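You operate a simulated robot arm through the tools that you are given. There is no shell and no other tool. Be economical: measure what you need, move in short steps, check, and stop when the job is done.

You are at the controls of a simulated robot arm. One attempt, no reset.

JOB
Lock both pumps, then cap each travel bottle.
Fine: each cap is pressed on the bottle of its colour.

Only the result counts: the job must be done as asked and must still hold three seconds after the hand-in. Knocking over, shifting, dropping, spilling or breaking anything else fails it. A push-on lid holds only when it is set on centred and level and pressed home; a screw cap is set on level and turned clockwise until tight.

ROBOT AND FRAMES
A 6-joint arm with a two-finger parallel gripper, fixed in place. Base frame: the origin is at the foot of the arm, x ahead of it, y to its left, z up; the work surface is at about z = 76. Units: cm, rad, N and s.
With the tool pointing down near the work surface it reaches from about 30 to 74 cm from the base axis. Its first joint turns from -1.152 to 1.152 rad. Payload 2.45 kg.
The TCP is the grasp point between the finger pads, 2.4 cm short of the fingertips. In the tool frame z runs along the fingers and y along their closing line. The gripper opens to 6.8 cm. The fingers are 1.7 cm wide and 1 cm thick; the gripper's body (4 by 7 cm) begins 4.1 cm behind the TCP.
Orientation is told as [roll, pitch, yaw] about the base's x, y, z axes, in that order, counted from this pose: with the fingers straight down and closing along the base's y, the tool's x points along the base's -x, its y along +y and its z along -z.

CONTROLS
- The arm moves only by the tool step_arm. Its argument "series" is a list of rows, each a list of 6 numbers: the shift along the tool's x, y, z in mm, then the turn, a rotation vector about the tool's x, y, z in rad. In form: [[dx, dy, dz, ax, ay, az], ...]. A call has 1 to 10 rows; each row shifts and turns the commanded pose from where the row before left it, along the tool's axes as they then stand. "fingers" is the finger opening in mm, from 0 to 68, set as the call begins (left out, the last holds). Each row takes 0.2 s and may step no farther than 5 cm and 0.15 rad from the row before; otherwise, or with a gripper value out of range, the whole call is refused. Where a pose cannot be reached the arm comes as near as it can. A force on the tool above 40 N (or 10 N above the force at the start of the call, whichever is more), or a blocked arm, ends the call early, and 0.2 s more pass. The fingers move at their own pace (about 10.8 cm/s each) and stop on an object; they squeeze with about 43 N. The grip force told is the motor's: it shows also when the fingers shut on nothing. Time passes only in rows, and 0.2 s behind the last, so rows that do not move let the fingers close. It gives the time, the measured TCP pose, the force on the tool (base axes), the opening and the grip force at its end, in the units of the frame above (readings bear some noise), with the torque about the TCP (base axes, N m) and any sound that the robot's microphone picked up.
- Cameras (640 x 400 px; columns grow to the right, rows downward): "scene" is fixed at [15.51, 39.99, 147.32]; the picture's right is [-0.88, -0.48, 0.00], its down [-0.23, 0.42, -0.88] and it looks along [0.42, -0.77, -0.48] (base axes); focal length 340 px, centre (320, 200). "wrist" rides on the gripper at [8.4, 1.1, -7.5] in the tool frame; the picture's right is [-0.13, 0.99, 0.00], its down [-0.60, -0.08, -0.79] and it looks along [-0.79, -0.10, 0.61] (tool axes); focal length 251 px, centre (320, 200). There is no depth. A picture from a camera that has moved, and an enlarged one, comes with that camera's place and axes in the base frame and with its lens.
- capture(camera): a new picture of that camera. It takes no simulated time.
- close_up(camera, box): a new picture of the part [left, top, right, bottom] of that camera's present view, enlarged. It takes no simulated time.
- finish_job(): hands the job in; it is judged then, once.

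Go step by step. Nothing tells you positions but the pictures and the camera data: compare them with the known pose of the tool, close in by small moves and look again before you grip or let go. The budget is 120 turns and 84 pictures, counting those below and the enlarged ones. Unless the task says otherwise, let go and move clear before handing in, and close with one line.

The tools are called after "Request:" by a JSON object that holds its "method" and its "body". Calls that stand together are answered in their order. step_arm: Moves the arm, as the interface text tells. Its arguments: {"type":"object","properties":{"series":{"type":"array","items":{"type":"array","items":{"type":"number"}}},"fingers":{"type":"number"}},"required":["series"]} The other tools are called the same way: capture (camera) takes a picture; close_up (camera, box) takes an enlarged picture of a part of a camera's view; finish_job () hands the job in.

At the start:

```text
clock: 0.0
eef_pos: [49.74, 4.66, 129.82]
ee_rot: [-0.001, 0.002, 0.0]
ft_force: [-1.1, 0.6, 0.5]
moment: [0.01, -0.01, 0.0]
gripper_width: 6.81
grip_force: 0.0
```

scene: 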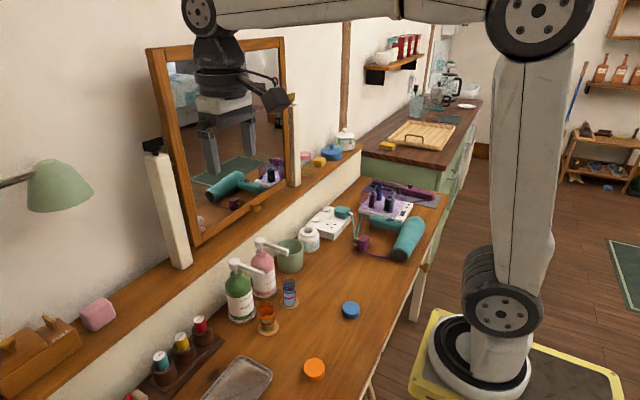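
wrist: 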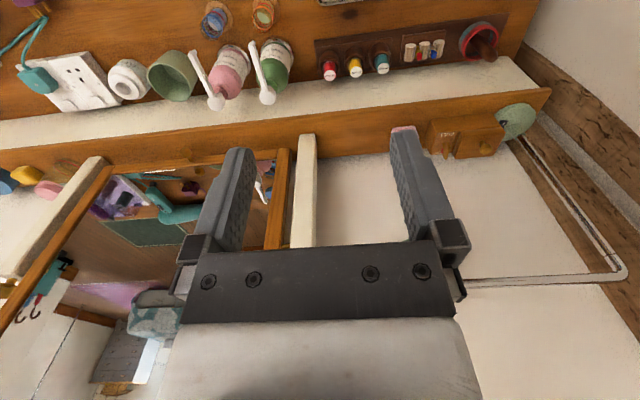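

I see two pump bottles (green, pink), two small travel bottles (blue, orange) and two caps (blue, orange) on the bench. I'll enlarge them for detail.

Request:
{"method": "close_up", "body": {"camera": "scene", "box": [200, 220, 380, 390]}}

Request:
{"method": "close_up", "body": {"camera": "scene", "box": [215, 225, 310, 340]}}

Request:
{"method": "close_up", "body": {"camera": "wrist", "box": [140, 0, 320, 115]}}

```text
2.35 times, centred on (290, 305) of scene
camera zoom: at [15.51, 39.99, 147.32], right [-0.88, -0.48, 0.0], down [-0.23, 0.42, -0.88], along [0.42, -0.77, -0.48], focal length 800 px, centre (391, -47)
```

zoom: 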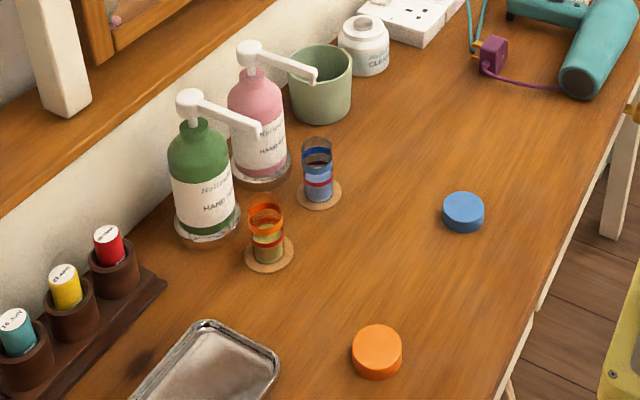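

```text
3.48 times, centred on (262, 282) of scene
camera zoom: at [15.51, 39.99, 147.32], right [-0.88, -0.48, 0.0], down [-0.23, 0.42, -0.88], along [0.42, -0.77, -0.48], focal length 1183 px, centre (520, -87)
```

zoom: 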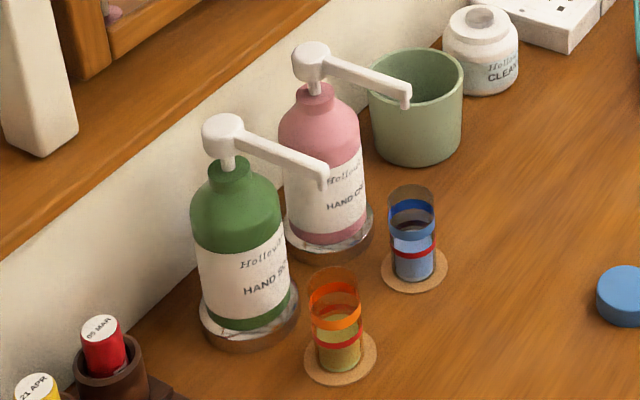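

```text
3.48 times, centred on (230, 58) of wrist
camera zoom: at [41.45, 5.73, 137.21], right [0.13, 0.99, 0.0], down [0.6, -0.08, 0.79], along [0.79, -0.1, -0.61], focal length 875 px, centre (633, 696)
```

zoom: 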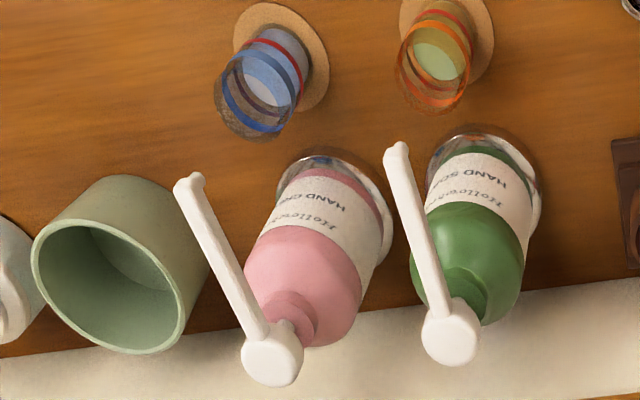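

The caps lie near (39.6,-21.4) blue and (39.9,-1.9) orange. The bottles are at about (56.6,-17.4) and (56.5,-7.3), and the pump bases at about (66,-8) and (66,-18). I'll move the wrist camera nearer the pumps to see how they lock.

Request:
{"method": "step_arm", "body": {"series": [[0, -40, 45, 0, 0, 0], [0, -40, 45, 0, 0, 0], [0, -40, 45, 0, 0, 0], [0, -40, 45, 0, 0, 0], [0, -15, 20, 0, 0, 0]]}}

Request:
{"method": "capture", "body": {"camera": "wrist"}}

Request:
{"method": "close_up", "body": {"camera": "wrist", "box": [230, 50, 400, 200]}}

```text
refused: row 1 steps farther than a row can; nothing moved
```

```text
78 pictures are left
camera wrist: at [41.45, 5.73, 137.21], right [0.13, 0.99, 0.0], down [0.6, -0.08, 0.79], along [0.79, -0.1, -0.61], focal length 251 px, centre (320, 200)
```

wrist: 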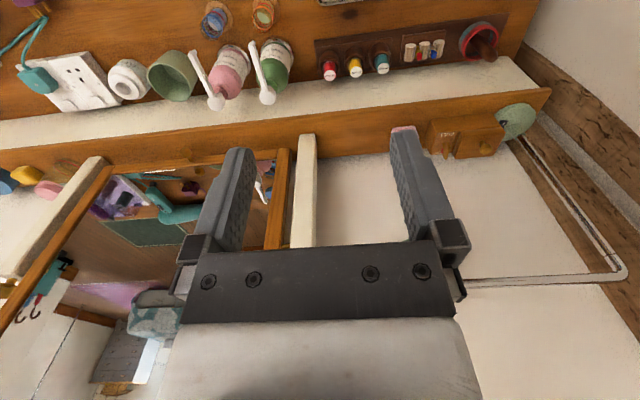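

```text
2.67 times, centred on (315, 125) of wrist
camera zoom: at [41.45, 5.73, 137.21], right [0.13, 0.99, 0.0], down [0.6, -0.08, 0.79], along [0.79, -0.1, -0.61], focal length 670 px, centre (333, 400)
```

zoom: 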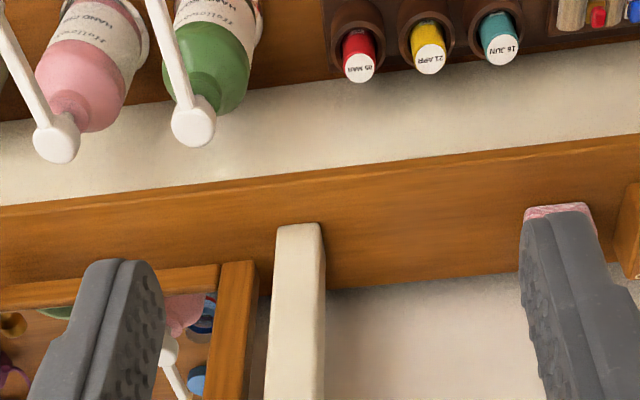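

The first row stepped too far, so I'll use smaller rows to bring the camera in.

Request:
{"method": "step_arm", "body": {"series": [[0, -30, 35, 0, 0, 0], [0, -30, 35, 0, 0, 0], [0, -30, 35, 0, 0, 0], [0, -30, 35, 0, 0, 0], [0, -30, 35, 0, 0, 0], [0, -25, 25, 0, 0, 0]]}}

Request:
{"method": "capture", "body": {"camera": "wrist"}}

```text
clock: 1.4
eef_pos: [49.54, -12.84, 109.66]
ee_rot: [0.001, -0.001, -0.001]
ft_force: [0.5, 0.1, -1.0]
moment: [0.02, -0.01, -0.02]
gripper_width: 6.8
grip_force: 0.1
```

```text
76 pictures are left
camera wrist: at [41.28, -11.83, 117.18], right [0.13, 0.99, 0.0], down [0.6, -0.08, 0.79], along [0.79, -0.1, -0.61], focal length 251 px, centre (320, 200)
```

wrist: 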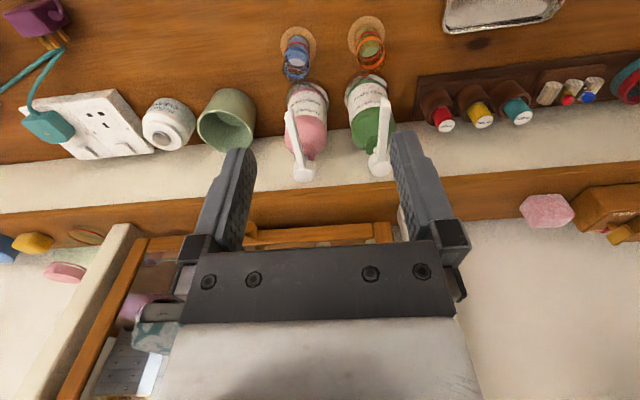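

Request:
{"method": "close_up", "body": {"camera": "wrist", "box": [260, 10, 410, 190]}}

Request:
{"method": "close_up", "body": {"camera": "wrist", "box": [275, 110, 410, 190]}}

```text
2.22 times, centred on (335, 100) of wrist
camera zoom: at [41.28, -11.83, 117.18], right [0.13, 0.99, 0.0], down [0.6, -0.08, 0.79], along [0.79, -0.1, -0.61], focal length 559 px, centre (287, 422)
```

zoom: 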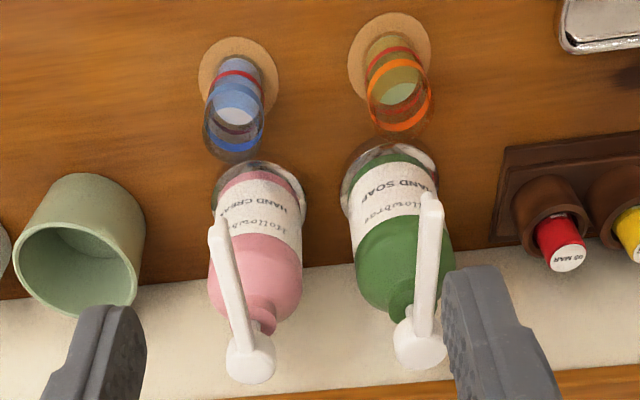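

```text
4.74 times, centred on (342, 150) of wrist
camera zoom: at [41.28, -11.83, 117.18], right [0.13, 0.99, 0.0], down [0.6, -0.08, 0.79], along [0.79, -0.1, -0.61], focal length 1192 px, centre (213, 437)
```

zoom: 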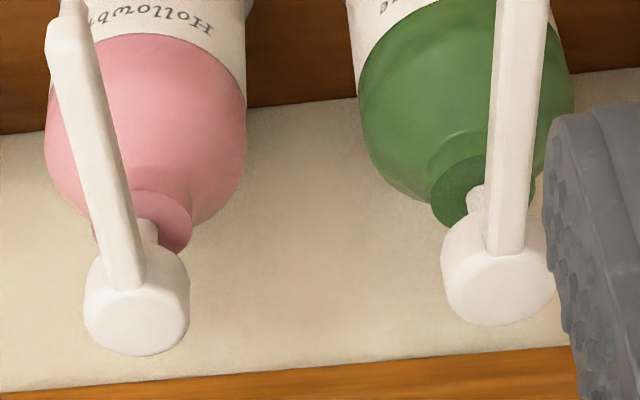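

The pump heads sit near (65,-7,94) and (64.6,-17,94), with nozzles pointing to -x over the travel bottles. I'll hover over the green head so I can grip it and turn it clockwise without pressing.

Request:
{"method": "step_arm", "body": {"series": [[-30, 12, 0, 0, 0, 0], [-30, 12, 0, 0, 0, 0], [-30, 12, 0, 0, 0, 0], [-30, 12, 20, 0, 0, 0], [-30, 9, 40, 0, 0, 0], [-4, 0, 40, 0, 0, 0], [0, 0, 0, 0, 0, 0]]}}

Request:
{"method": "capture", "body": {"camera": "wrist"}}

Request:
{"method": "capture", "body": {"camera": "scene"}}

```text
refused: row 5 steps farther than a row can; nothing moved
```

```text
73 pictures are left
camera wrist: at [41.28, -11.83, 117.18], right [0.13, 0.99, 0.0], down [0.6, -0.08, 0.79], along [0.79, -0.1, -0.61], focal length 251 px, centre (320, 200)
```

wrist: 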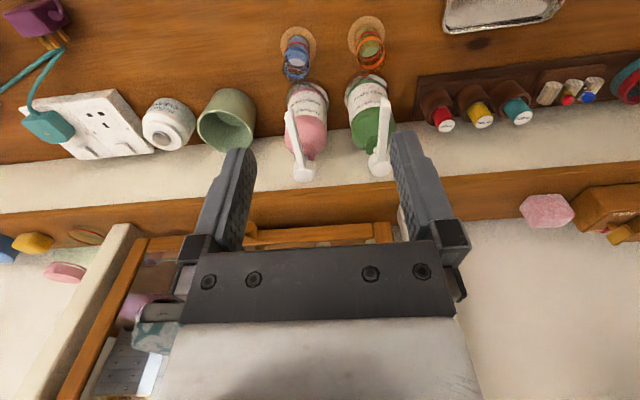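

```text
72 pictures are left
```

scene: 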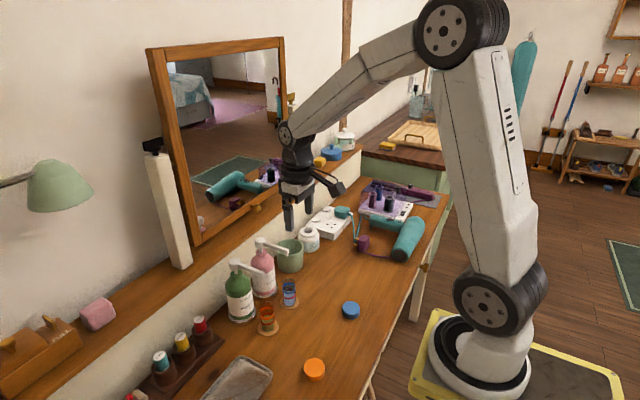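

Row 5 was too long. I'll repeat the move with shorter rows.

Request:
{"method": "step_arm", "body": {"series": [[-30, 12, 0, 0, 0, 0], [-30, 12, 0, 0, 0, 0], [-30, 12, 0, 0, 0, 0], [-30, 12, 10, 0, 0, 0], [-30, 9, 27, 0, 0, 0], [-4, 0, 40, 0, 0, 0], [0, 0, 20, 0, 0, 0], [0, 0, 0, 0, 0, 0]]}}

```text
clock: 3.2
eef_pos: [65.03, -7.21, 99.98]
ee_rot: [0.003, 0.001, 0.001]
ft_force: [-0.1, -0.1, 0.3]
moment: [-0.03, -0.01, 0.02]
gripper_width: 6.82
grip_force: 0.0
```

Request:
{"method": "capture", "body": {"camera": "wrist"}}

Request:
{"method": "close_up", "body": {"camera": "scene", "box": [180, 190, 340, 330]}}

```text
71 pictures are left
camera wrist: at [56.8, -6.07, 107.48], right [0.13, 0.99, 0.0], down [0.6, -0.08, 0.79], along [0.79, -0.1, -0.61], focal length 251 px, centre (320, 200)
```

wrist: 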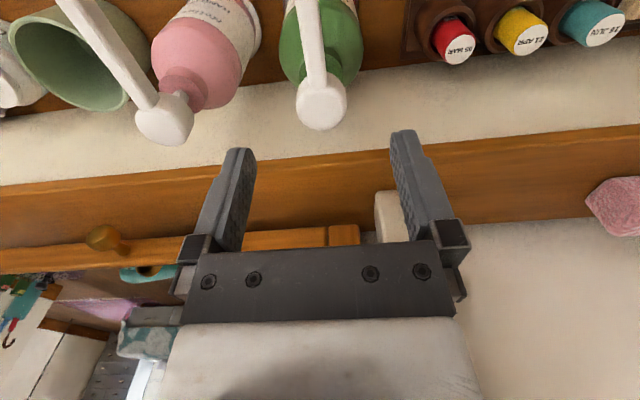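

```text
2.86 times, centred on (260, 260) of scene
camera zoom: at [15.51, 39.99, 147.32], right [-0.88, -0.48, 0.0], down [-0.23, 0.42, -0.88], along [0.42, -0.77, -0.48], focal length 971 px, centre (491, 29)
```

zoom: 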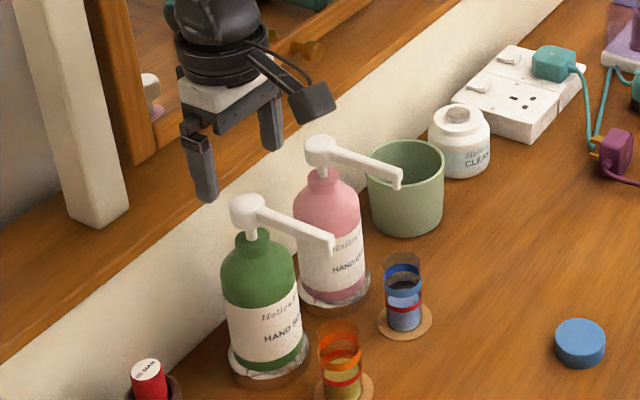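

The green head is centred under the TCP in y (about 65.1,-7.05). I'll lower until the tips straddle the head, still open, and check.

Request:
{"method": "step_arm", "body": {"series": [[0, 1, 20, 0, 0, 0], [0, 0, 20, 0, 0, 0], [0, 0, 0, 0, 0, 0]]}}

Request:
{"method": "capture", "body": {"camera": "wrist"}}

Request:
{"method": "close_up", "body": {"camera": "scene", "box": [200, 210, 300, 290]}}

```text
clock: 4.0
eef_pos: [65.25, -7.19, 96.08]
ee_rot: [0.0, 0.001, 0.0]
ft_force: [0.5, 0.7, -0.1]
moment: [-0.02, 0.02, 0.02]
gripper_width: 6.8
grip_force: 0.0
```

```text
69 pictures are left
camera wrist: at [56.88, -6.03, 103.52], right [0.13, 0.99, 0.0], down [0.6, -0.08, 0.79], along [0.79, -0.1, -0.61], focal length 251 px, centre (320, 200)
```

wrist: 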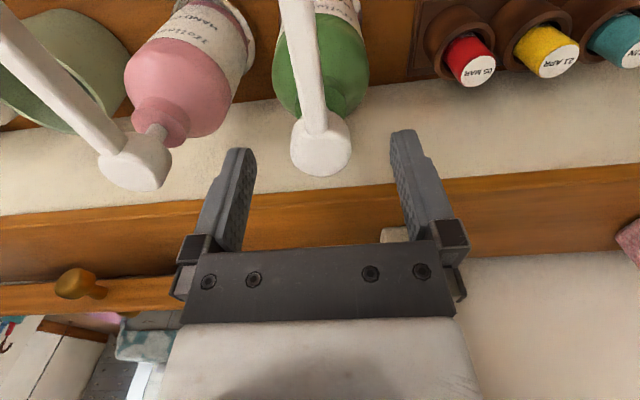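

```text
5.00 times, centred on (250, 250) of scene
camera zoom: at [15.51, 39.99, 147.32], right [-0.88, -0.48, 0.0], down [-0.23, 0.42, -0.88], along [0.42, -0.77, -0.48], focal length 1700 px, centre (670, -50)
```

zoom: 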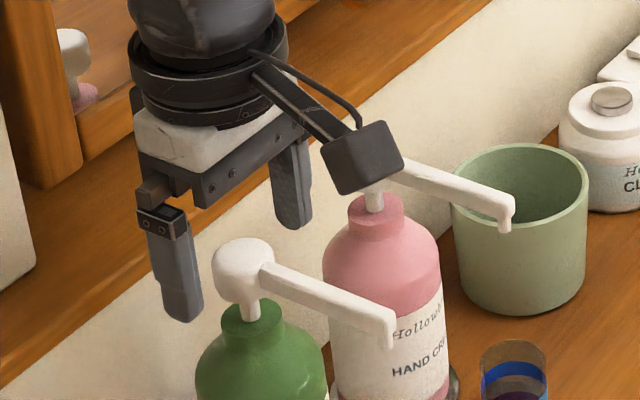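

The head centre is at z≈93.9, so I'll lower 1 cm more, shift 1.5 mm in y and close on it.

Request:
{"method": "step_arm", "body": {"series": [[1, 1.5, 10, 0, 0, 0], [0, 0, 0, 0, 0, 0]]}}

Request:
{"method": "step_arm", "body": {"series": [[0, 0, 0, 0, 0, 0], [0, 0, 0, 0, 0, 0]], "fingers": 36}}

Request:
{"method": "capture", "body": {"camera": "wrist"}}

```text
clock: 4.6
eef_pos: [65.0, -6.98, 94.98]
ee_rot: [0.0, -0.001, 0.001]
ft_force: [0.2, -0.6, 0.6]
moment: [0.02, 0.01, -0.01]
gripper_width: 6.8
grip_force: 0.0
```

```text
clock: 5.2
eef_pos: [65.03, -6.86, 94.96]
ee_rot: [-0.001, 0.001, -0.001]
ft_force: [-0.4, 0.4, -0.3]
moment: [0.04, -0.01, 0.0]
gripper_width: 3.56
grip_force: 0.1
```

```text
67 pictures are left
camera wrist: at [56.78, -5.83, 102.51], right [0.13, 0.99, 0.0], down [0.6, -0.08, 0.79], along [0.79, -0.1, -0.61], focal length 251 px, centre (320, 200)
```

wrist: 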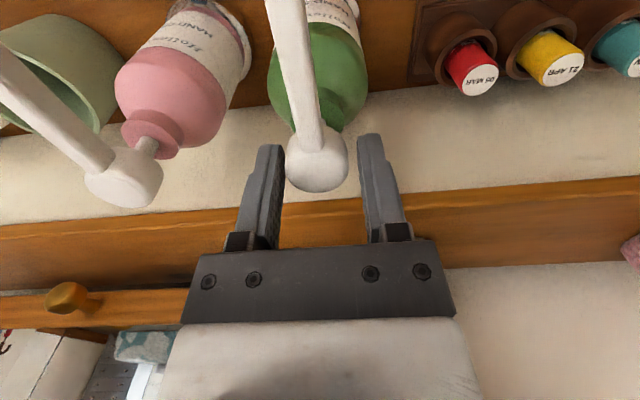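

The head is about 2 mm to the -y side of centre, so I'll shift and then close.

Request:
{"method": "step_arm", "body": {"series": [[0, -2, 0, 0, 0, 0], [0, 0, 0, 0, 0, 0]]}}

Request:
{"method": "step_arm", "body": {"series": [[0, 0, 0, 0, 0, 0], [0, 0, 0, 0, 0, 0]], "fingers": 20}}

Request:
{"method": "capture", "body": {"camera": "wrist"}}

```text
clock: 5.8
eef_pos: [64.97, -7.03, 95.04]
ee_rot: [0.002, 0.0, 0.0]
ft_force: [-0.3, -0.4, -0.5]
moment: [0.01, -0.02, 0.03]
gripper_width: 3.61
grip_force: 0.0
```

```text
clock: 6.4
eef_pos: [65.03, -7.07, 95.14]
ee_rot: [-0.002, 0.0, -0.001]
ft_force: [0.5, 4.1, 0.4]
moment: [0.08, -0.01, 0.0]
gripper_width: 2.8
grip_force: 42.4
```

```text
66 pictures are left
camera wrist: at [56.76, -5.98, 102.51], right [0.13, 0.99, 0.0], down [0.6, -0.08, 0.79], along [0.79, -0.1, -0.61], focal length 251 px, centre (320, 200)
```

wrist: 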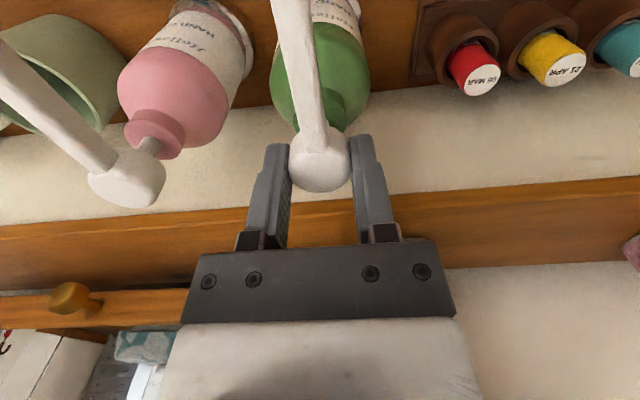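

The head is gripped. I'll turn clockwise from above (positive about tool z) a little and read the torque.

Request:
{"method": "step_arm", "body": {"series": [[0, 0, 0, 0, 0, 0.1], [0, 0, 0, 0, 0, 0.1], [0, 0, 0, 0, 0, 0]]}}

Request:
{"method": "capture", "body": {"camera": "wrist"}}

```text
clock: 7.2
eef_pos: [64.93, -6.9, 94.99]
ee_rot: [0.002, 0.0, -0.201]
ft_force: [-1.0, 6.7, -1.1]
moment: [0.08, -0.1, 0.02]
gripper_width: 2.85
grip_force: 42.8
```

```text
65 pictures are left
camera wrist: at [57.14, -4.32, 102.52], right [0.32, 0.95, 0.0], down [0.58, -0.2, 0.79], along [0.75, -0.26, -0.61], focal length 251 px, centre (320, 200)
```

wrist: 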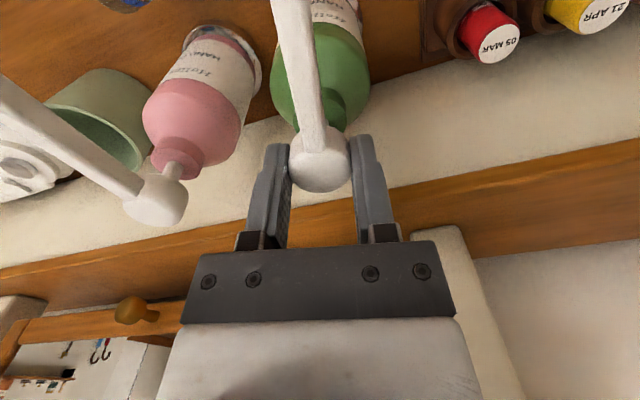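

The head turned easily with little torque. I'll check that the bottle itself didn't move or turn.

Request:
{"method": "close_up", "body": {"camera": "scene", "box": [200, 220, 320, 340]}}

```text
3.33 times, centred on (260, 280) of scene
camera zoom: at [15.51, 40.01, 147.31], right [-0.88, -0.48, 0.0], down [-0.23, 0.42, -0.88], along [0.42, -0.77, -0.48], focal length 1133 px, centre (520, -67)
```

zoom: 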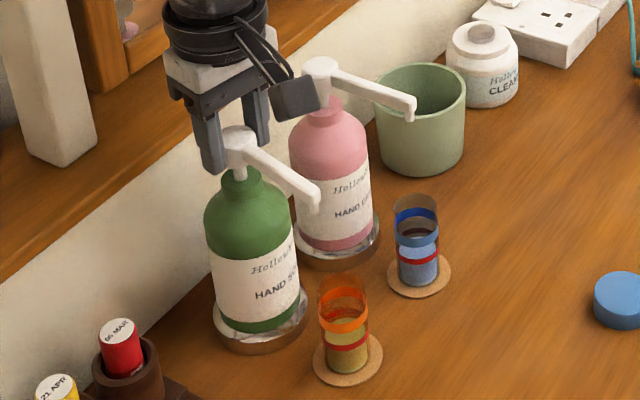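

The bottle stayed put. I'll continue turning clockwise in increments and watch torque and sound.

Request:
{"method": "step_arm", "body": {"series": [[0, 0, 0, 0, 0, 0.12], [0, 0, 0, 0, 0, 0.12], [0, 0, 0, 0, 0, 0.12], [0, 0, 0, 0, 0, 0.12], [0, 0, 0, 0, 0, 0]]}}

```text
clock: 8.4
eef_pos: [64.98, -6.92, 95.07]
ee_rot: [0.001, 0.0, -0.682]
ft_force: [1.1, 7.6, 0.4]
moment: [0.3, 0.18, -0.01]
gripper_width: 2.84
grip_force: 42.9
```

Request:
{"method": "step_arm", "body": {"series": [[0.6, 0.8, 0, 0, 0, 0], [0, 0, 0, 0, 0, 0]]}}

Request:
{"method": "step_arm", "body": {"series": [[0, 0, 0, 0, 0, 0.12], [0, 0, 0, 0, 0, 0.12], [0, 0, 0, 0, 0, 0.12], [0, 0, 0, 0, 0, 0]]}}

Request:
{"method": "capture", "body": {"camera": "scene"}}

```text
clock: 9.0
eef_pos: [65.06, -6.97, 95.07]
ee_rot: [0.001, -0.002, -0.68]
ft_force: [-1.1, -0.2, -0.8]
moment: [0.06, 0.06, 0.01]
gripper_width: 2.85
grip_force: 42.6
```

```text
clock: 10.0
eef_pos: [65.05, -7.02, 94.95]
ee_rot: [0.003, -0.002, -1.041]
ft_force: [0.5, -8.4, -0.1]
moment: [-0.12, -0.03, -0.02]
gripper_width: 2.85
grip_force: 43.2
```

```text
63 pictures are left
```

scene: 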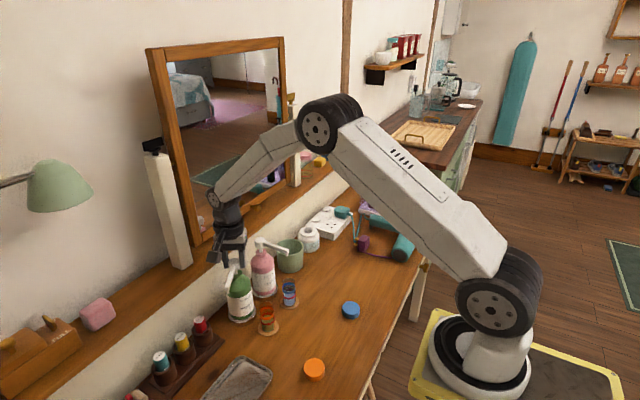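

Request:
{"method": "step_arm", "body": {"series": [[-0.6, -0.35, 0, 0, 0, 0.1], [0, 0, 0, 0, 0, 0.12], [0, 0, 0, 0, 0, 0.12], [0, 0, 0, 0, 0, 0.12], [0, 0, 0, 0, 0, 0]]}}

Request:
{"method": "close_up", "body": {"camera": "scene", "box": [190, 210, 310, 330]}}

```text
clock: 11.2
eef_pos: [65.04, -6.91, 95.08]
ee_rot: [0.0, 0.001, -1.503]
ft_force: [-2.3, -4.4, 0.7]
moment: [-0.12, 0.06, -0.04]
gripper_width: 2.83
grip_force: 42.8
```

```text
3.33 times, centred on (250, 270) of scene
camera zoom: at [15.5, 39.98, 147.32], right [-0.88, -0.48, 0.0], down [-0.23, 0.42, -0.88], along [0.42, -0.77, -0.48], focal length 1133 px, centre (553, -33)
```

zoom: 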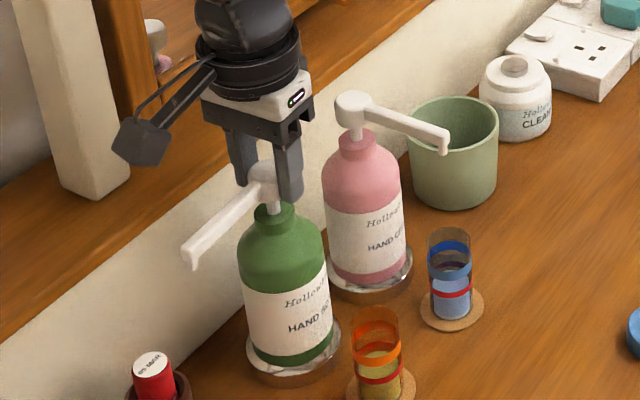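

The nozzle now points to +y, with no resistance and no sound yet. I'll turn a little further, keeping the nozzle off the back wall, to feel for a stop.

Request:
{"method": "step_arm", "body": {"series": [[0, 0, 0, 0, 0, 0.1], [0, 0, 0, 0, 0, 0.1], [0, 0, 0, 0, 0, 0.1], [0, 0, 0, 0, 0, 0]]}}

Request:
{"method": "close_up", "body": {"camera": "wrist", "box": [200, 0, 440, 240]}}

```text
clock: 12.2
eef_pos: [65.04, -7.06, 95.01]
ee_rot: [0.001, 0.001, -1.801]
ft_force: [-4.0, 1.5, 0.7]
moment: [-0.24, 0.12, 0.43]
gripper_width: 2.85
grip_force: 43.0
```

```text
1.67 times, centred on (320, 120) of wrist
camera zoom: at [68.15, 0.86, 102.5], right [0.94, -0.35, 0.0], down [-0.21, -0.57, 0.79], along [-0.28, -0.74, -0.61], focal length 419 px, centre (320, 333)
```

zoom: 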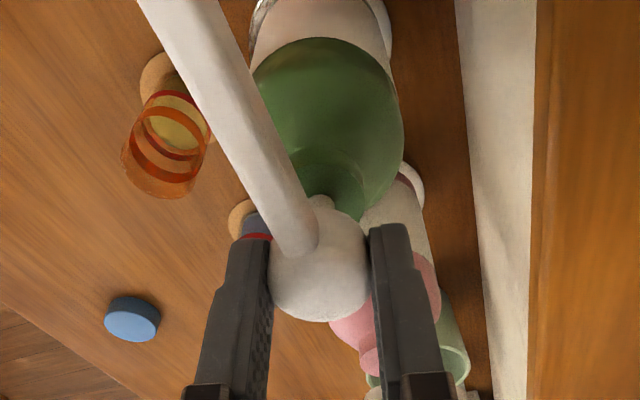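

A stop has been reached: 0.43 N·m resists, and the head slipped slightly in the fingers at about 90° turned. I'll probe very gently downward by 1 mm to see whether the pump is locked, then come back.

Request:
{"method": "step_arm", "body": {"series": [[0, 0, 0.7, 0, 0, 0], [0, 0, 0, 0, 0, 0]]}}

Request:
{"method": "step_arm", "body": {"series": [[0, 0, 0.7, 0, 0, 0], [0, 0, 0, 0, 0, 0]]}}

```text
clock: 12.8
eef_pos: [65.0, -6.99, 94.92]
ee_rot: [-0.002, -0.001, -1.8]
ft_force: [-9.4, 1.2, 7.9]
moment: [0.09, 0.21, 0.23]
gripper_width: 2.83
grip_force: 42.1
```

```text
clock: 13.4
eef_pos: [65.01, -6.87, 94.86]
ee_rot: [0.0, 0.0, -1.803]
ft_force: [-15.5, 2.7, 18.2]
moment: [0.2, 0.33, 0.19]
gripper_width: 2.82
grip_force: 42.6
```

It is stiff (18 N for 1.4 mm), so the green pump is locked. I'll relieve the force, open slightly and rise.

Request:
{"method": "step_arm", "body": {"series": [[0, 0, -1.4, 0, 0, 0], [0, 0, 0, 0, 0, -0.1], [0, 0, 0, 0, 0, 0]]}}

Request:
{"method": "step_arm", "body": {"series": [[0, 0, 0, 0, 0, 0], [0, 0, 0, 0, 0, 0], [0, 0, -20, 0, 0, 0], [0, 0, -30, 0, 0, 0], [0, 0, -20, 0, 0, 0], [0, 0, 0, 0, 0, 0]], "fingers": 38}}

Request:
{"method": "close_up", "body": {"camera": "scene", "box": [190, 190, 330, 330]}}

```text
clock: 14.2
eef_pos: [64.89, -7.03, 95.0]
ee_rot: [0.0, 0.0, -1.7]
ft_force: [-7.6, 1.7, 5.2]
moment: [0.14, 0.08, -0.03]
gripper_width: 2.83
grip_force: 42.5
```

```text
clock: 15.6
eef_pos: [64.9, -7.02, 102.07]
ee_rot: [0.0, 0.0, -1.7]
ft_force: [0.4, 0.0, 0.1]
moment: [0.01, 0.02, -0.01]
gripper_width: 3.8
grip_force: 0.1
```

```text
2.86 times, centred on (260, 260) of scene
camera zoom: at [15.51, 39.99, 147.32], right [-0.88, -0.48, 0.0], down [-0.23, 0.42, -0.88], along [0.42, -0.77, -0.48], focal length 971 px, centre (491, 29)
```

zoom: 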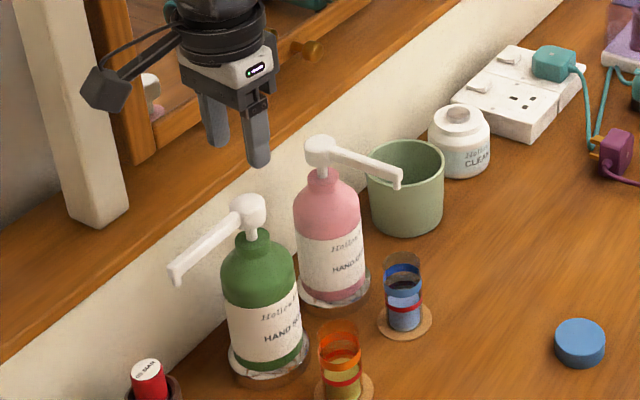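

The green pump is done and its bottle is undisturbed. I'll rotate the tool back to neutral at height before going to the pink head.

Request:
{"method": "step_arm", "body": {"series": [[0, 0, -10, 0, 0, -0.14], [0, 0, 0, 0, 0, -0.14], [0, 0, 0, 0, 0, -0.14], [0, 0, 0, 0, 0, -0.14], [0, 0, 0, 0, 0, -0.14], [0, 0, 0, 0, 0, -0.14], [0, 0, 0, 0, 0, -0.14], [0, 0, 0, 0, 0, -0.14], [0, 0, 0, 0, 0, -0.14], [0, 0, 0, 0, 0, -0.14]]}}

Request:
{"method": "step_arm", "body": {"series": [[0, 0, 0, 0, 0, -0.14], [0, 0, 0, 0, 0, -0.14], [0, 0, 0, 0, 0, -0.02], [3, -30, 0, 0, 0, 0], [0, -30, 0, 0, 0, 0], [0, -30, 0, 0, 0, 0], [0, -9, 30, 0, 0, 0], [0, 0, 0, 0, 0, 0]], "fingers": 68}}

Request:
{"method": "capture", "body": {"camera": "wrist"}}

```text
clock: 17.8
eef_pos: [65.13, -7.0, 103.0]
ee_rot: [-0.001, -0.001, -0.298]
ft_force: [0.7, -0.9, 0.7]
moment: [0.01, 0.02, 0.02]
gripper_width: 3.82
grip_force: 0.0
```

```text
clock: 19.6
eef_pos: [64.79, -16.7, 100.03]
ee_rot: [0.001, 0.0, 0.0]
ft_force: [0.8, -0.1, 1.0]
moment: [0.0, 0.01, 0.03]
gripper_width: 6.82
grip_force: 0.0
```

```text
59 pictures are left
camera wrist: at [56.48, -15.89, 107.48], right [0.13, 0.99, 0.0], down [0.6, -0.08, 0.79], along [0.79, -0.1, -0.61], focal length 251 px, centre (320, 200)
```

wrist: 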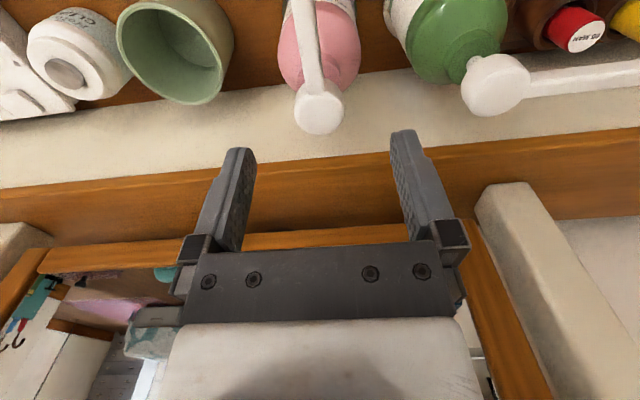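

The pink head is at about (65.0,-17.0,93.9), aligned under the gripper. I'll lower to the same grip height, straddle it and check before closing.

Request:
{"method": "step_arm", "body": {"series": [[-1, 0, 25, 0, 0, 0], [0, 0, 25, 0, 0, 0], [0, 0, 0, 0, 0, 0]]}}

Request:
{"method": "step_arm", "body": {"series": [[0, 0, 0, 0, 0, 0], [0, 0, 0, 0, 0, 0]], "fingers": 36}}

Request:
{"method": "capture", "body": {"camera": "wrist"}}

```text
clock: 20.4
eef_pos: [64.77, -16.88, 94.95]
ee_rot: [0.001, 0.001, 0.0]
ft_force: [-0.1, -0.6, 0.5]
moment: [0.0, -0.01, -0.01]
gripper_width: 6.79
grip_force: 0.1
```

```text
clock: 21.0
eef_pos: [64.84, -16.91, 94.97]
ee_rot: [-0.002, 0.0, 0.0]
ft_force: [-1.0, 0.9, 0.1]
moment: [0.01, 0.0, 0.01]
gripper_width: 3.62
grip_force: 0.0
```

```text
58 pictures are left
camera wrist: at [56.55, -15.87, 102.47], right [0.13, 0.99, 0.0], down [0.6, -0.08, 0.79], along [0.79, -0.1, -0.61], focal length 251 px, centre (320, 200)
```

wrist: 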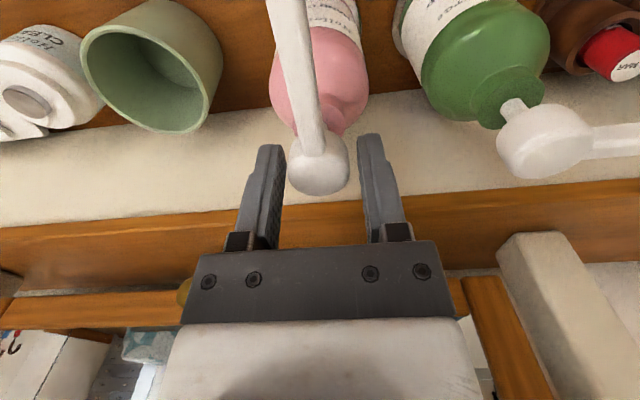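

Request:
{"method": "step_arm", "body": {"series": [[-1, -1.5, 0, 0, 0, 0], [0, 0, 0, 0, 0, 0]]}}

Request:
{"method": "step_arm", "body": {"series": [[0, 0, 0, 0, 0, 0], [0, 0, 0, 0, 0, 0]], "fingers": 20}}

Request:
{"method": "step_arm", "body": {"series": [[0, 0, 0, 0, 0, 0.12], [0, 0, 0, 0, 0, 0.12], [0, 0, 0, 0, 0, 0.12], [0, 0, 0, 0, 0, 0.12], [0, 0, 0, 0, 0, 0]]}}

Request:
{"method": "close_up", "body": {"camera": "scene", "box": [200, 210, 320, 330]}}

```text
clock: 21.6
eef_pos: [64.92, -17.1, 95.03]
ee_rot: [-0.001, -0.002, -0.003]
ft_force: [0.5, -0.8, -0.2]
moment: [0.0, 0.04, -0.02]
gripper_width: 3.58
grip_force: 0.1
```

```text
clock: 22.2
eef_pos: [65.0, -17.06, 94.89]
ee_rot: [-0.001, 0.001, 0.0]
ft_force: [-0.4, 6.2, 1.4]
moment: [0.13, 0.04, 0.01]
gripper_width: 2.82
grip_force: 43.0
```

```text
clock: 23.4
eef_pos: [64.95, -17.04, 95.06]
ee_rot: [0.0, 0.0, -0.482]
ft_force: [2.6, 12.3, -0.1]
moment: [0.22, -0.02, 0.35]
gripper_width: 2.83
grip_force: 43.0
```

```text
3.33 times, centred on (260, 270) of scene
camera zoom: at [15.52, 40.02, 147.31], right [-0.88, -0.48, 0.0], down [-0.23, 0.42, -0.88], along [0.42, -0.77, -0.48], focal length 1133 px, centre (520, -33)
```

zoom: 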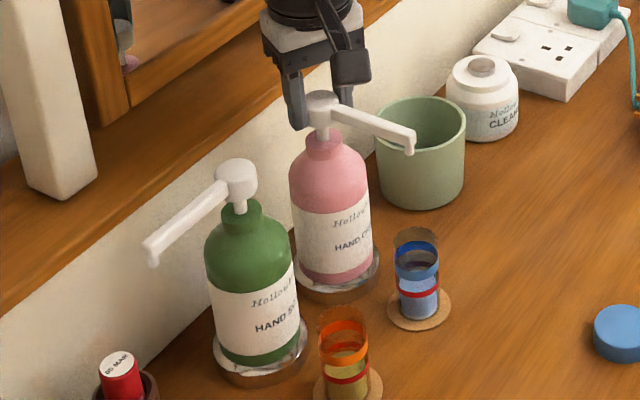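

The pink nozzle hasn't moved and the torque shows a stop clockwise, so this one turns counter-clockwise. I'll relieve the side load and turn the other way.

Request:
{"method": "step_arm", "body": {"series": [[0.5, 0.9, 0, 0, 0, 0], [0, 0, 0, 0, 0, -0.12], [0, 0, 0, 0, 0, -0.12], [0, 0, 0, 0, 0, -0.12], [0, 0, 0, 0, 0, -0.12], [0, 0, 0, 0, 0, 0]]}}

Request:
{"method": "capture", "body": {"camera": "wrist"}}

```text
clock: 24.8
eef_pos: [64.83, -17.02, 95.02]
ee_rot: [0.0, -0.002, 0.0]
ft_force: [10.1, 0.9, 0.9]
moment: [0.03, -0.42, -0.01]
gripper_width: 2.83
grip_force: 43.2
```

```text
56 pictures are left
camera wrist: at [56.68, -15.97, 102.52], right [0.13, 0.99, 0.0], down [0.6, -0.08, 0.79], along [0.79, -0.1, -0.61], focal length 251 px, centre (320, 200)
```

wrist: 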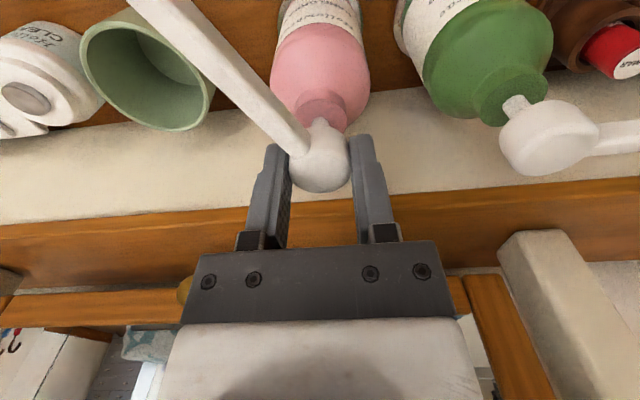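

It turns freely counter-clockwise. I'll continue, relieving the x load.

Request:
{"method": "step_arm", "body": {"series": [[-1, 0, 0, 0, 0, 0], [0, 0, 0, 0, 0, -0.12], [0, 0, 0, 0, 0, -0.12], [0, 0, 0, 0, 0, -0.12], [0, 0, 0, 0, 0, -0.12], [0, 0, 0, 0, 0, 0]]}}

Request:
{"method": "step_arm", "body": {"series": [[0, 0, 0, 0, 0, -0.12], [0, 0, 0, 0, 0, -0.12], [0, 0, 0, 0, 0, -0.12], [0, 0, 0, 0, 0, 0]]}}

Request:
{"method": "step_arm", "body": {"series": [[0, 0, 0, 0, 0, -0.12], [0, 0, 0, 0, 0, -0.12], [0, 0, 0, 0, 0, 0]]}}

Request:
{"method": "capture", "body": {"camera": "wrist"}}

```text
clock: 26.2
eef_pos: [64.92, -17.1, 94.95]
ee_rot: [-0.001, 0.002, 0.48]
ft_force: [2.6, -4.3, -0.4]
moment: [-0.21, 0.23, 0.0]
gripper_width: 2.82
grip_force: 42.8
```

```text
clock: 27.2
eef_pos: [64.89, -17.02, 94.92]
ee_rot: [0.001, -0.001, 0.841]
ft_force: [-3.7, -8.3, 1.5]
moment: [-0.15, 0.12, 0.01]
gripper_width: 2.8
grip_force: 42.5
```

```text
clock: 28.0
eef_pos: [64.94, -17.12, 94.91]
ee_rot: [0.002, 0.001, 1.078]
ft_force: [-4.4, -12.9, 0.8]
moment: [-0.32, 0.15, 0.04]
gripper_width: 2.83
grip_force: 42.3
```

```text
55 pictures are left
camera wrist: at [60.21, -24.0, 102.52], right [-0.81, 0.58, 0.0], down [0.35, 0.5, 0.79], along [0.46, 0.65, -0.61], focal length 251 px, centre (320, 200)
```

wrist: 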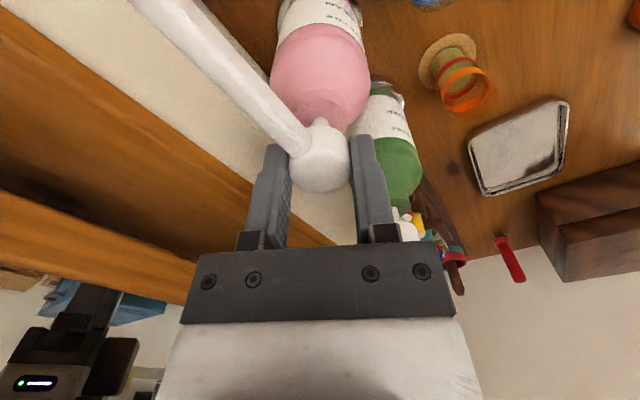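

Request:
{"method": "step_arm", "body": {"series": [[1.1, -0.3, 0, 0, 0, 0], [0, 0, 0, 0, 0, -0.08], [0, 0, 0, 0, 0, -0.08], [0, 0, 0, 0, 0, 0]]}}

Request:
{"method": "close_up", "body": {"camera": "scene", "box": [200, 210, 320, 330]}}

```text
clock: 29.0
eef_pos: [65.0, -16.88, 95.09]
ee_rot: [0.0, 0.0, 1.242]
ft_force: [-0.6, 7.5, 1.0]
moment: [0.5, -0.05, -0.33]
gripper_width: 2.86
grip_force: 42.7
```

```text
3.33 times, centred on (260, 270) of scene
camera zoom: at [15.51, 40.01, 147.31], right [-0.88, -0.48, 0.0], down [-0.23, 0.42, -0.88], along [0.42, -0.77, -0.48], focal length 1133 px, centre (520, -33)
```

zoom: 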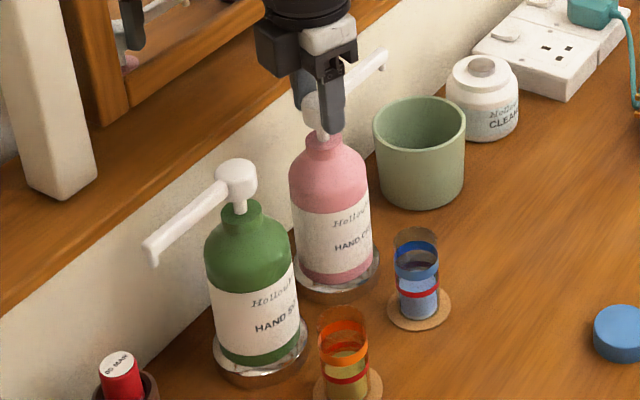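

A stop is reached with the nozzle toward -y. I'll turn slightly more to be sure it is seated, then do the same gentle stiffness probe.

Request:
{"method": "step_arm", "body": {"series": [[0, 0, 0, 0, 0, -0.08], [0, 0, 0, 0, 0, 0]]}}

Request:
{"method": "step_arm", "body": {"series": [[0, 0, 0.7, 0, 0, 0], [0, 0, 0, 0, 0, 0]]}}

Request:
{"method": "step_arm", "body": {"series": [[0, 0, -0.7, 0, 0, 0], [0, 0, 0, 0, 0, 0.08], [0, 0, 0, 0, 0, 0]]}}

Request:
{"method": "capture", "body": {"camera": "wrist"}}

```text
clock: 29.6
eef_pos: [65.0, -17.04, 95.04]
ee_rot: [0.0, -0.001, 1.32]
ft_force: [-0.2, 8.1, 1.0]
moment: [0.34, -0.04, -0.17]
gripper_width: 2.8
grip_force: 42.7
```

```text
clock: 30.2
eef_pos: [64.98, -16.98, 94.82]
ee_rot: [-0.002, 0.001, 1.321]
ft_force: [1.3, 11.3, 2.1]
moment: [0.16, -0.03, -0.02]
gripper_width: 2.8
grip_force: 42.1
```

```text
clock: 31.0
eef_pos: [64.93, -17.0, 95.05]
ee_rot: [0.001, 0.0, 1.24]
ft_force: [3.3, 13.7, 1.4]
moment: [0.17, -0.12, 0.02]
gripper_width: 2.8
grip_force: 42.8
```

```text
53 pictures are left
camera wrist: at [61.38, -24.66, 102.5], right [-0.9, 0.44, 0.0], down [0.27, 0.55, 0.79], along [0.35, 0.71, -0.61], focal length 251 px, centre (320, 200)
```

wrist: 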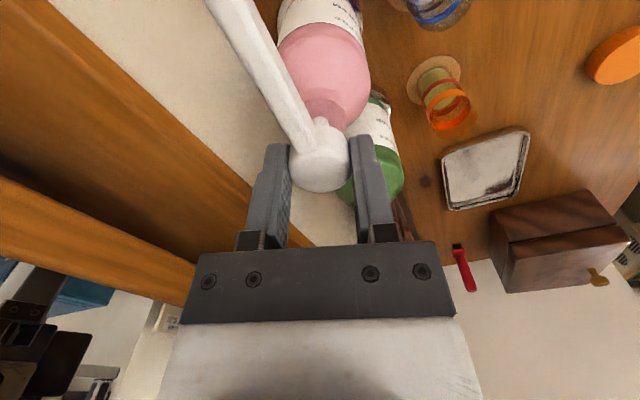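

The stop was reached at about 90°, but the stiffness probe was inconclusive. I'll relieve the side force and probe once more.

Request:
{"method": "step_arm", "body": {"series": [[-1.3, 0.2, 0, 0, 0, 0], [0, 0, 0, 0, 0, 0]]}}

Request:
{"method": "step_arm", "body": {"series": [[0, 0, 0.7, 0, 0, 0], [0, 0, 0, 0, 0, 0]]}}

Request:
{"method": "step_arm", "body": {"series": [[0, 0, 0.7, 0, 0, 0], [0, 0, 0, 0, 0, 0]]}}

```text
clock: 31.6
eef_pos: [64.98, -16.96, 95.04]
ee_rot: [-0.003, 0.002, 1.239]
ft_force: [2.2, 4.4, -0.2]
moment: [0.48, -0.21, 0.01]
gripper_width: 2.82
grip_force: 42.5
```

```text
clock: 32.2
eef_pos: [65.1, -17.06, 95.01]
ee_rot: [0.0, 0.002, 1.239]
ft_force: [1.4, -0.3, 1.3]
moment: [-0.22, 0.02, -0.01]
gripper_width: 2.82
grip_force: 43.1
```

```text
clock: 32.8
eef_pos: [65.01, -17.02, 94.97]
ee_rot: [-0.001, 0.001, 1.241]
ft_force: [-1.1, -4.3, 5.5]
moment: [-0.29, 0.08, 0.04]
gripper_width: 2.82
grip_force: 43.2
```

Request:
{"method": "step_arm", "body": {"series": [[0, 0, 0.7, 0, 0, 0], [0, 0, 0, 0, 0, 0]]}}

Request:
{"method": "step_arm", "body": {"series": [[0, 0, 0.7, 0, 0, 0], [0, 0, 0, 0, 0, 0]]}}

```text
clock: 33.4
eef_pos: [65.11, -16.94, 94.95]
ee_rot: [-0.003, -0.001, 1.239]
ft_force: [-3.8, -7.2, 15.9]
moment: [-0.22, 0.06, 0.04]
gripper_width: 2.83
grip_force: 43.0
```

```text
clock: 34.0
eef_pos: [64.96, -17.05, 94.98]
ee_rot: [-0.001, 0.002, 1.239]
ft_force: [-9.2, -6.6, 26.0]
moment: [-0.11, 0.2, 0.03]
gripper_width: 2.83
grip_force: 42.5
```

It is stiff (26 N without sinking), so the pink pump is locked too. I'll back off, release and rise.

Request:
{"method": "step_arm", "body": {"series": [[0, 0, -2.2, 0, 0, 0], [0, 0, 0, 0, 0, 0]]}}

Request:
{"method": "step_arm", "body": {"series": [[0, 0, 0, 0, 0, 0], [0, 0, 0, 0, 0, 0], [0, 0, -20, 0, 0, 0], [0, 0, -30, 0, 0, 0], [0, 0, -30, 0, 0, 0], [0, 0, 0, 0, 0, 0]], "fingers": 38}}

Request:
{"method": "step_arm", "body": {"series": [[0, 0, 0, 0, 0, 0.14], [0, 0, 0, 0, 0, 0.14], [0, 0, 0, 0, 0, 0.14], [0, 0, 0, 0, 0, 0.14], [0, 0, 0, 0, 0, 0.14], [0, 0, 0, 0, 0, 0.14], [0, 0, 0, 0, 0, 0.14], [0, 0, 0, 0, 0, 0.14], [0, 0, 0, 0, 0, 0.12], [0, 0, 0, 0, 0, 0]]}}

Request:
{"method": "close_up", "body": {"camera": "scene", "box": [200, 200, 370, 390]}}

```text
clock: 34.6
eef_pos: [65.08, -17.04, 94.94]
ee_rot: [-0.002, -0.001, 1.238]
ft_force: [-0.5, -11.2, 10.1]
moment: [-0.29, -0.12, 0.01]
gripper_width: 2.85
grip_force: 42.2
```

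```text
clock: 36.0
eef_pos: [64.94, -16.94, 103.01]
ee_rot: [-0.001, 0.0, 1.238]
ft_force: [0.6, -1.2, -0.2]
moment: [0.01, -0.02, 0.05]
gripper_width: 3.78
grip_force: 0.1
```

```text
clock: 38.2
eef_pos: [64.94, -16.98, 103.01]
ee_rot: [0.001, 0.002, -0.002]
ft_force: [-0.1, 0.8, 0.3]
moment: [-0.02, -0.01, 0.0]
gripper_width: 3.79
grip_force: 0.0
```

```text
2.11 times, centred on (285, 295) of scene
camera zoom: at [15.51, 39.99, 147.32], right [-0.88, -0.48, 0.0], down [-0.23, 0.42, -0.88], along [0.42, -0.77, -0.48], focal length 716 px, centre (394, 0)
```

zoom: 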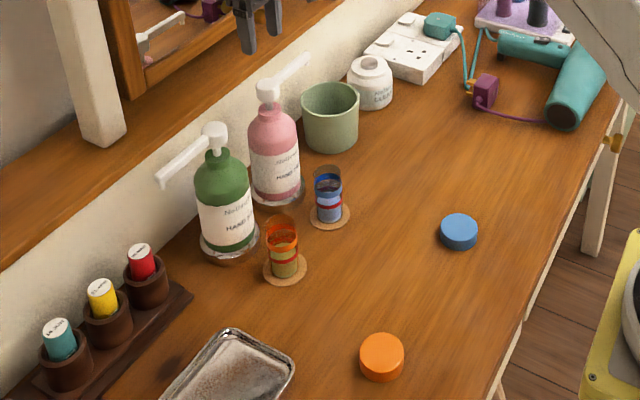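

Both nozzles are turned aside and the bottles stand as they were. Next I'll move toward the orange cap and look from the wrist camera.

Request:
{"method": "step_arm", "body": {"series": [[29, 15, 0, 0, 0, 0], [29, 15, 0, 0, 0, 0], [29, 15, 0, 0, 0, 0], [29, 15, 0, 0, 0, 0], [29, 15, 10, 0, 0, 0], [29, 15, 10, 0, 0, 0], [29, 15, 10, 0, 0, 0], [29, 15, 10, 0, 0, 0], [29, 15, 10, 0, 0, 0], [29, 15, 5, 0, 0, 0]], "fingers": 68}}

Request:
{"method": "capture", "body": {"camera": "wrist"}}

```text
clock: 40.4
eef_pos: [36.03, -1.92, 97.39]
ee_rot: [-0.001, -0.003, 0.0]
ft_force: [-0.5, 0.0, 0.9]
moment: [-0.01, -0.01, -0.01]
gripper_width: 6.8
grip_force: 0.0
```

```text
51 pictures are left
camera wrist: at [27.74, -0.93, 104.96], right [0.13, 0.99, 0.0], down [0.6, -0.08, 0.79], along [0.79, -0.1, -0.61], focal length 251 px, centre (320, 200)
```

wrist: 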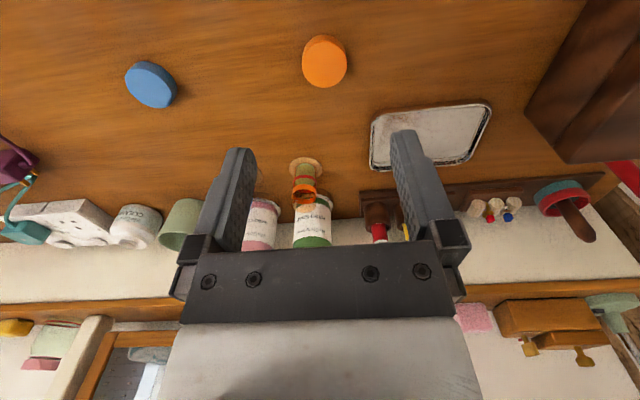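

Request:
{"method": "close_up", "body": {"camera": "wrist", "box": [280, 25, 370, 100]}}

Request:
{"method": "close_up", "body": {"camera": "scene", "box": [280, 280, 370, 390]}}

```text
5.33 times, centred on (325, 62) of wrist
camera zoom: at [27.74, -0.93, 104.96], right [0.13, 0.99, 0.0], down [0.6, -0.08, 0.79], along [0.79, -0.1, -0.61], focal length 1341 px, centre (293, 933)
```

zoom: 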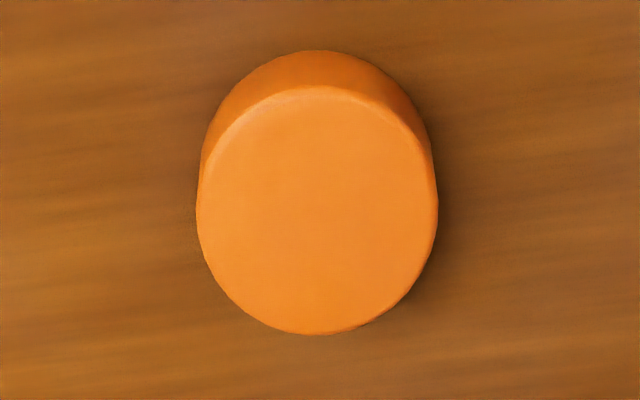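

```text
3.64 times, centred on (325, 335) of scene
camera zoom: at [15.51, 39.99, 147.32], right [-0.88, -0.48, 0.0], down [-0.23, 0.42, -0.88], along [0.42, -0.77, -0.48], focal length 1236 px, centre (302, -291)
```

zoom: 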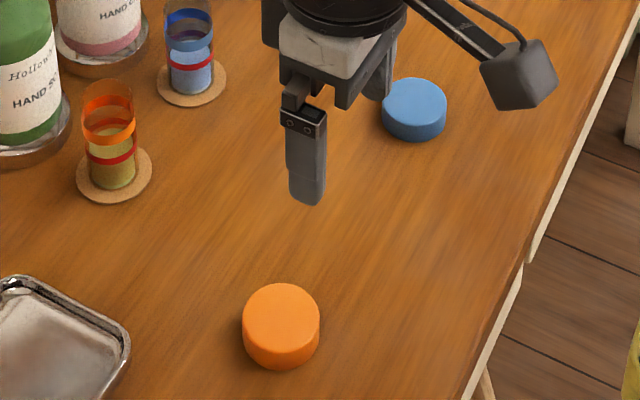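

The orange cap is right side up, centred at about (39.9,-1.95) with its top at z≈78 and a diameter of about 4.7 cm. I'll descend over it with open fingers and stop just above.

Request:
{"method": "step_arm", "body": {"series": [[-20, 0, 30, 0, 0, 0], [-19, 0, 30, 0, 0, 0], [0, 0, 35, 0, 0, 0], [0, 0, 35, 0, 0, 0], [0, 0, 14, 0, 0, 0], [0, 0, 0, 0, 0, 0]]}}

Request:
{"method": "capture", "body": {"camera": "wrist"}}

Request:
{"method": "close_up", "body": {"camera": "scene", "box": [280, 280, 370, 390]}}

```text
clock: 41.8
eef_pos: [39.95, -2.02, 82.93]
ee_rot: [0.001, 0.001, 0.001]
ft_force: [0.4, 0.1, 0.7]
moment: [-0.02, 0.03, 0.02]
gripper_width: 6.8
grip_force: 0.1
```

```text
48 pictures are left
camera wrist: at [31.66, -0.91, 90.54], right [0.13, 0.99, 0.0], down [0.6, -0.08, 0.79], along [0.79, -0.1, -0.61], focal length 251 px, centre (320, 200)
```

wrist: 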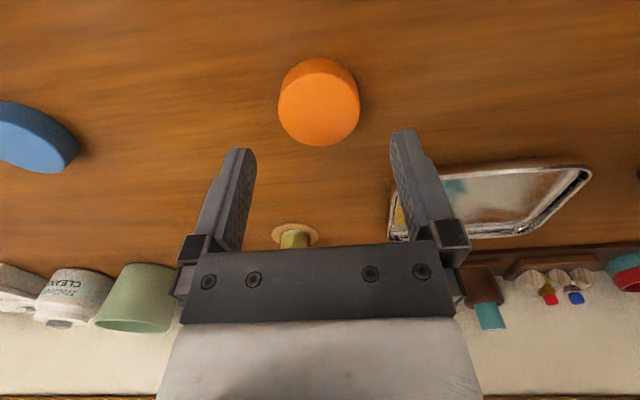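

```text
3.64 times, centred on (325, 335) of scene
camera zoom: at [15.51, 39.99, 147.32], right [-0.88, -0.48, 0.0], down [-0.23, 0.42, -0.88], along [0.42, -0.77, -0.48], focal length 1236 px, centre (302, -291)
```

zoom: 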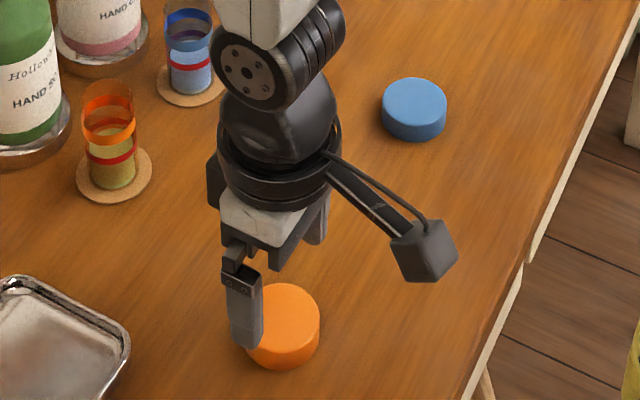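

The cap is centred between the fingers. I'll lower to grip height (tips about 0.5 cm above the bench) and close.

Request:
{"method": "step_arm", "body": {"series": [[0, 0, 20, 0, 0, 0], [0, 0, 20, 0, 0, 0], [0, 0, 0, 0, 0, 0]]}}

Request:
{"method": "close_up", "body": {"camera": "wrist", "box": [220, 80, 420, 240]}}

```text
clock: 42.6
eef_pos: [39.95, -2.05, 79.03]
ee_rot: [0.0, 0.001, 0.0]
ft_force: [0.1, 0.5, -0.7]
moment: [0.02, 0.03, 0.0]
gripper_width: 6.81
grip_force: 0.0
```

```text
2.50 times, centred on (320, 160) of wrist
camera zoom: at [31.69, -0.98, 86.56], right [0.13, 0.99, 0.0], down [0.6, -0.08, 0.79], along [0.79, -0.1, -0.61], focal length 629 px, centre (320, 300)
```

zoom: 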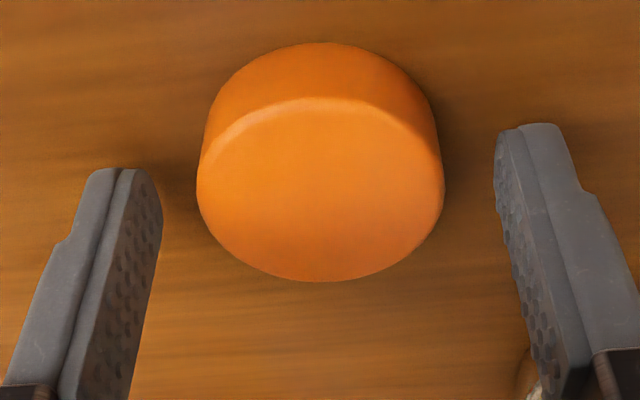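

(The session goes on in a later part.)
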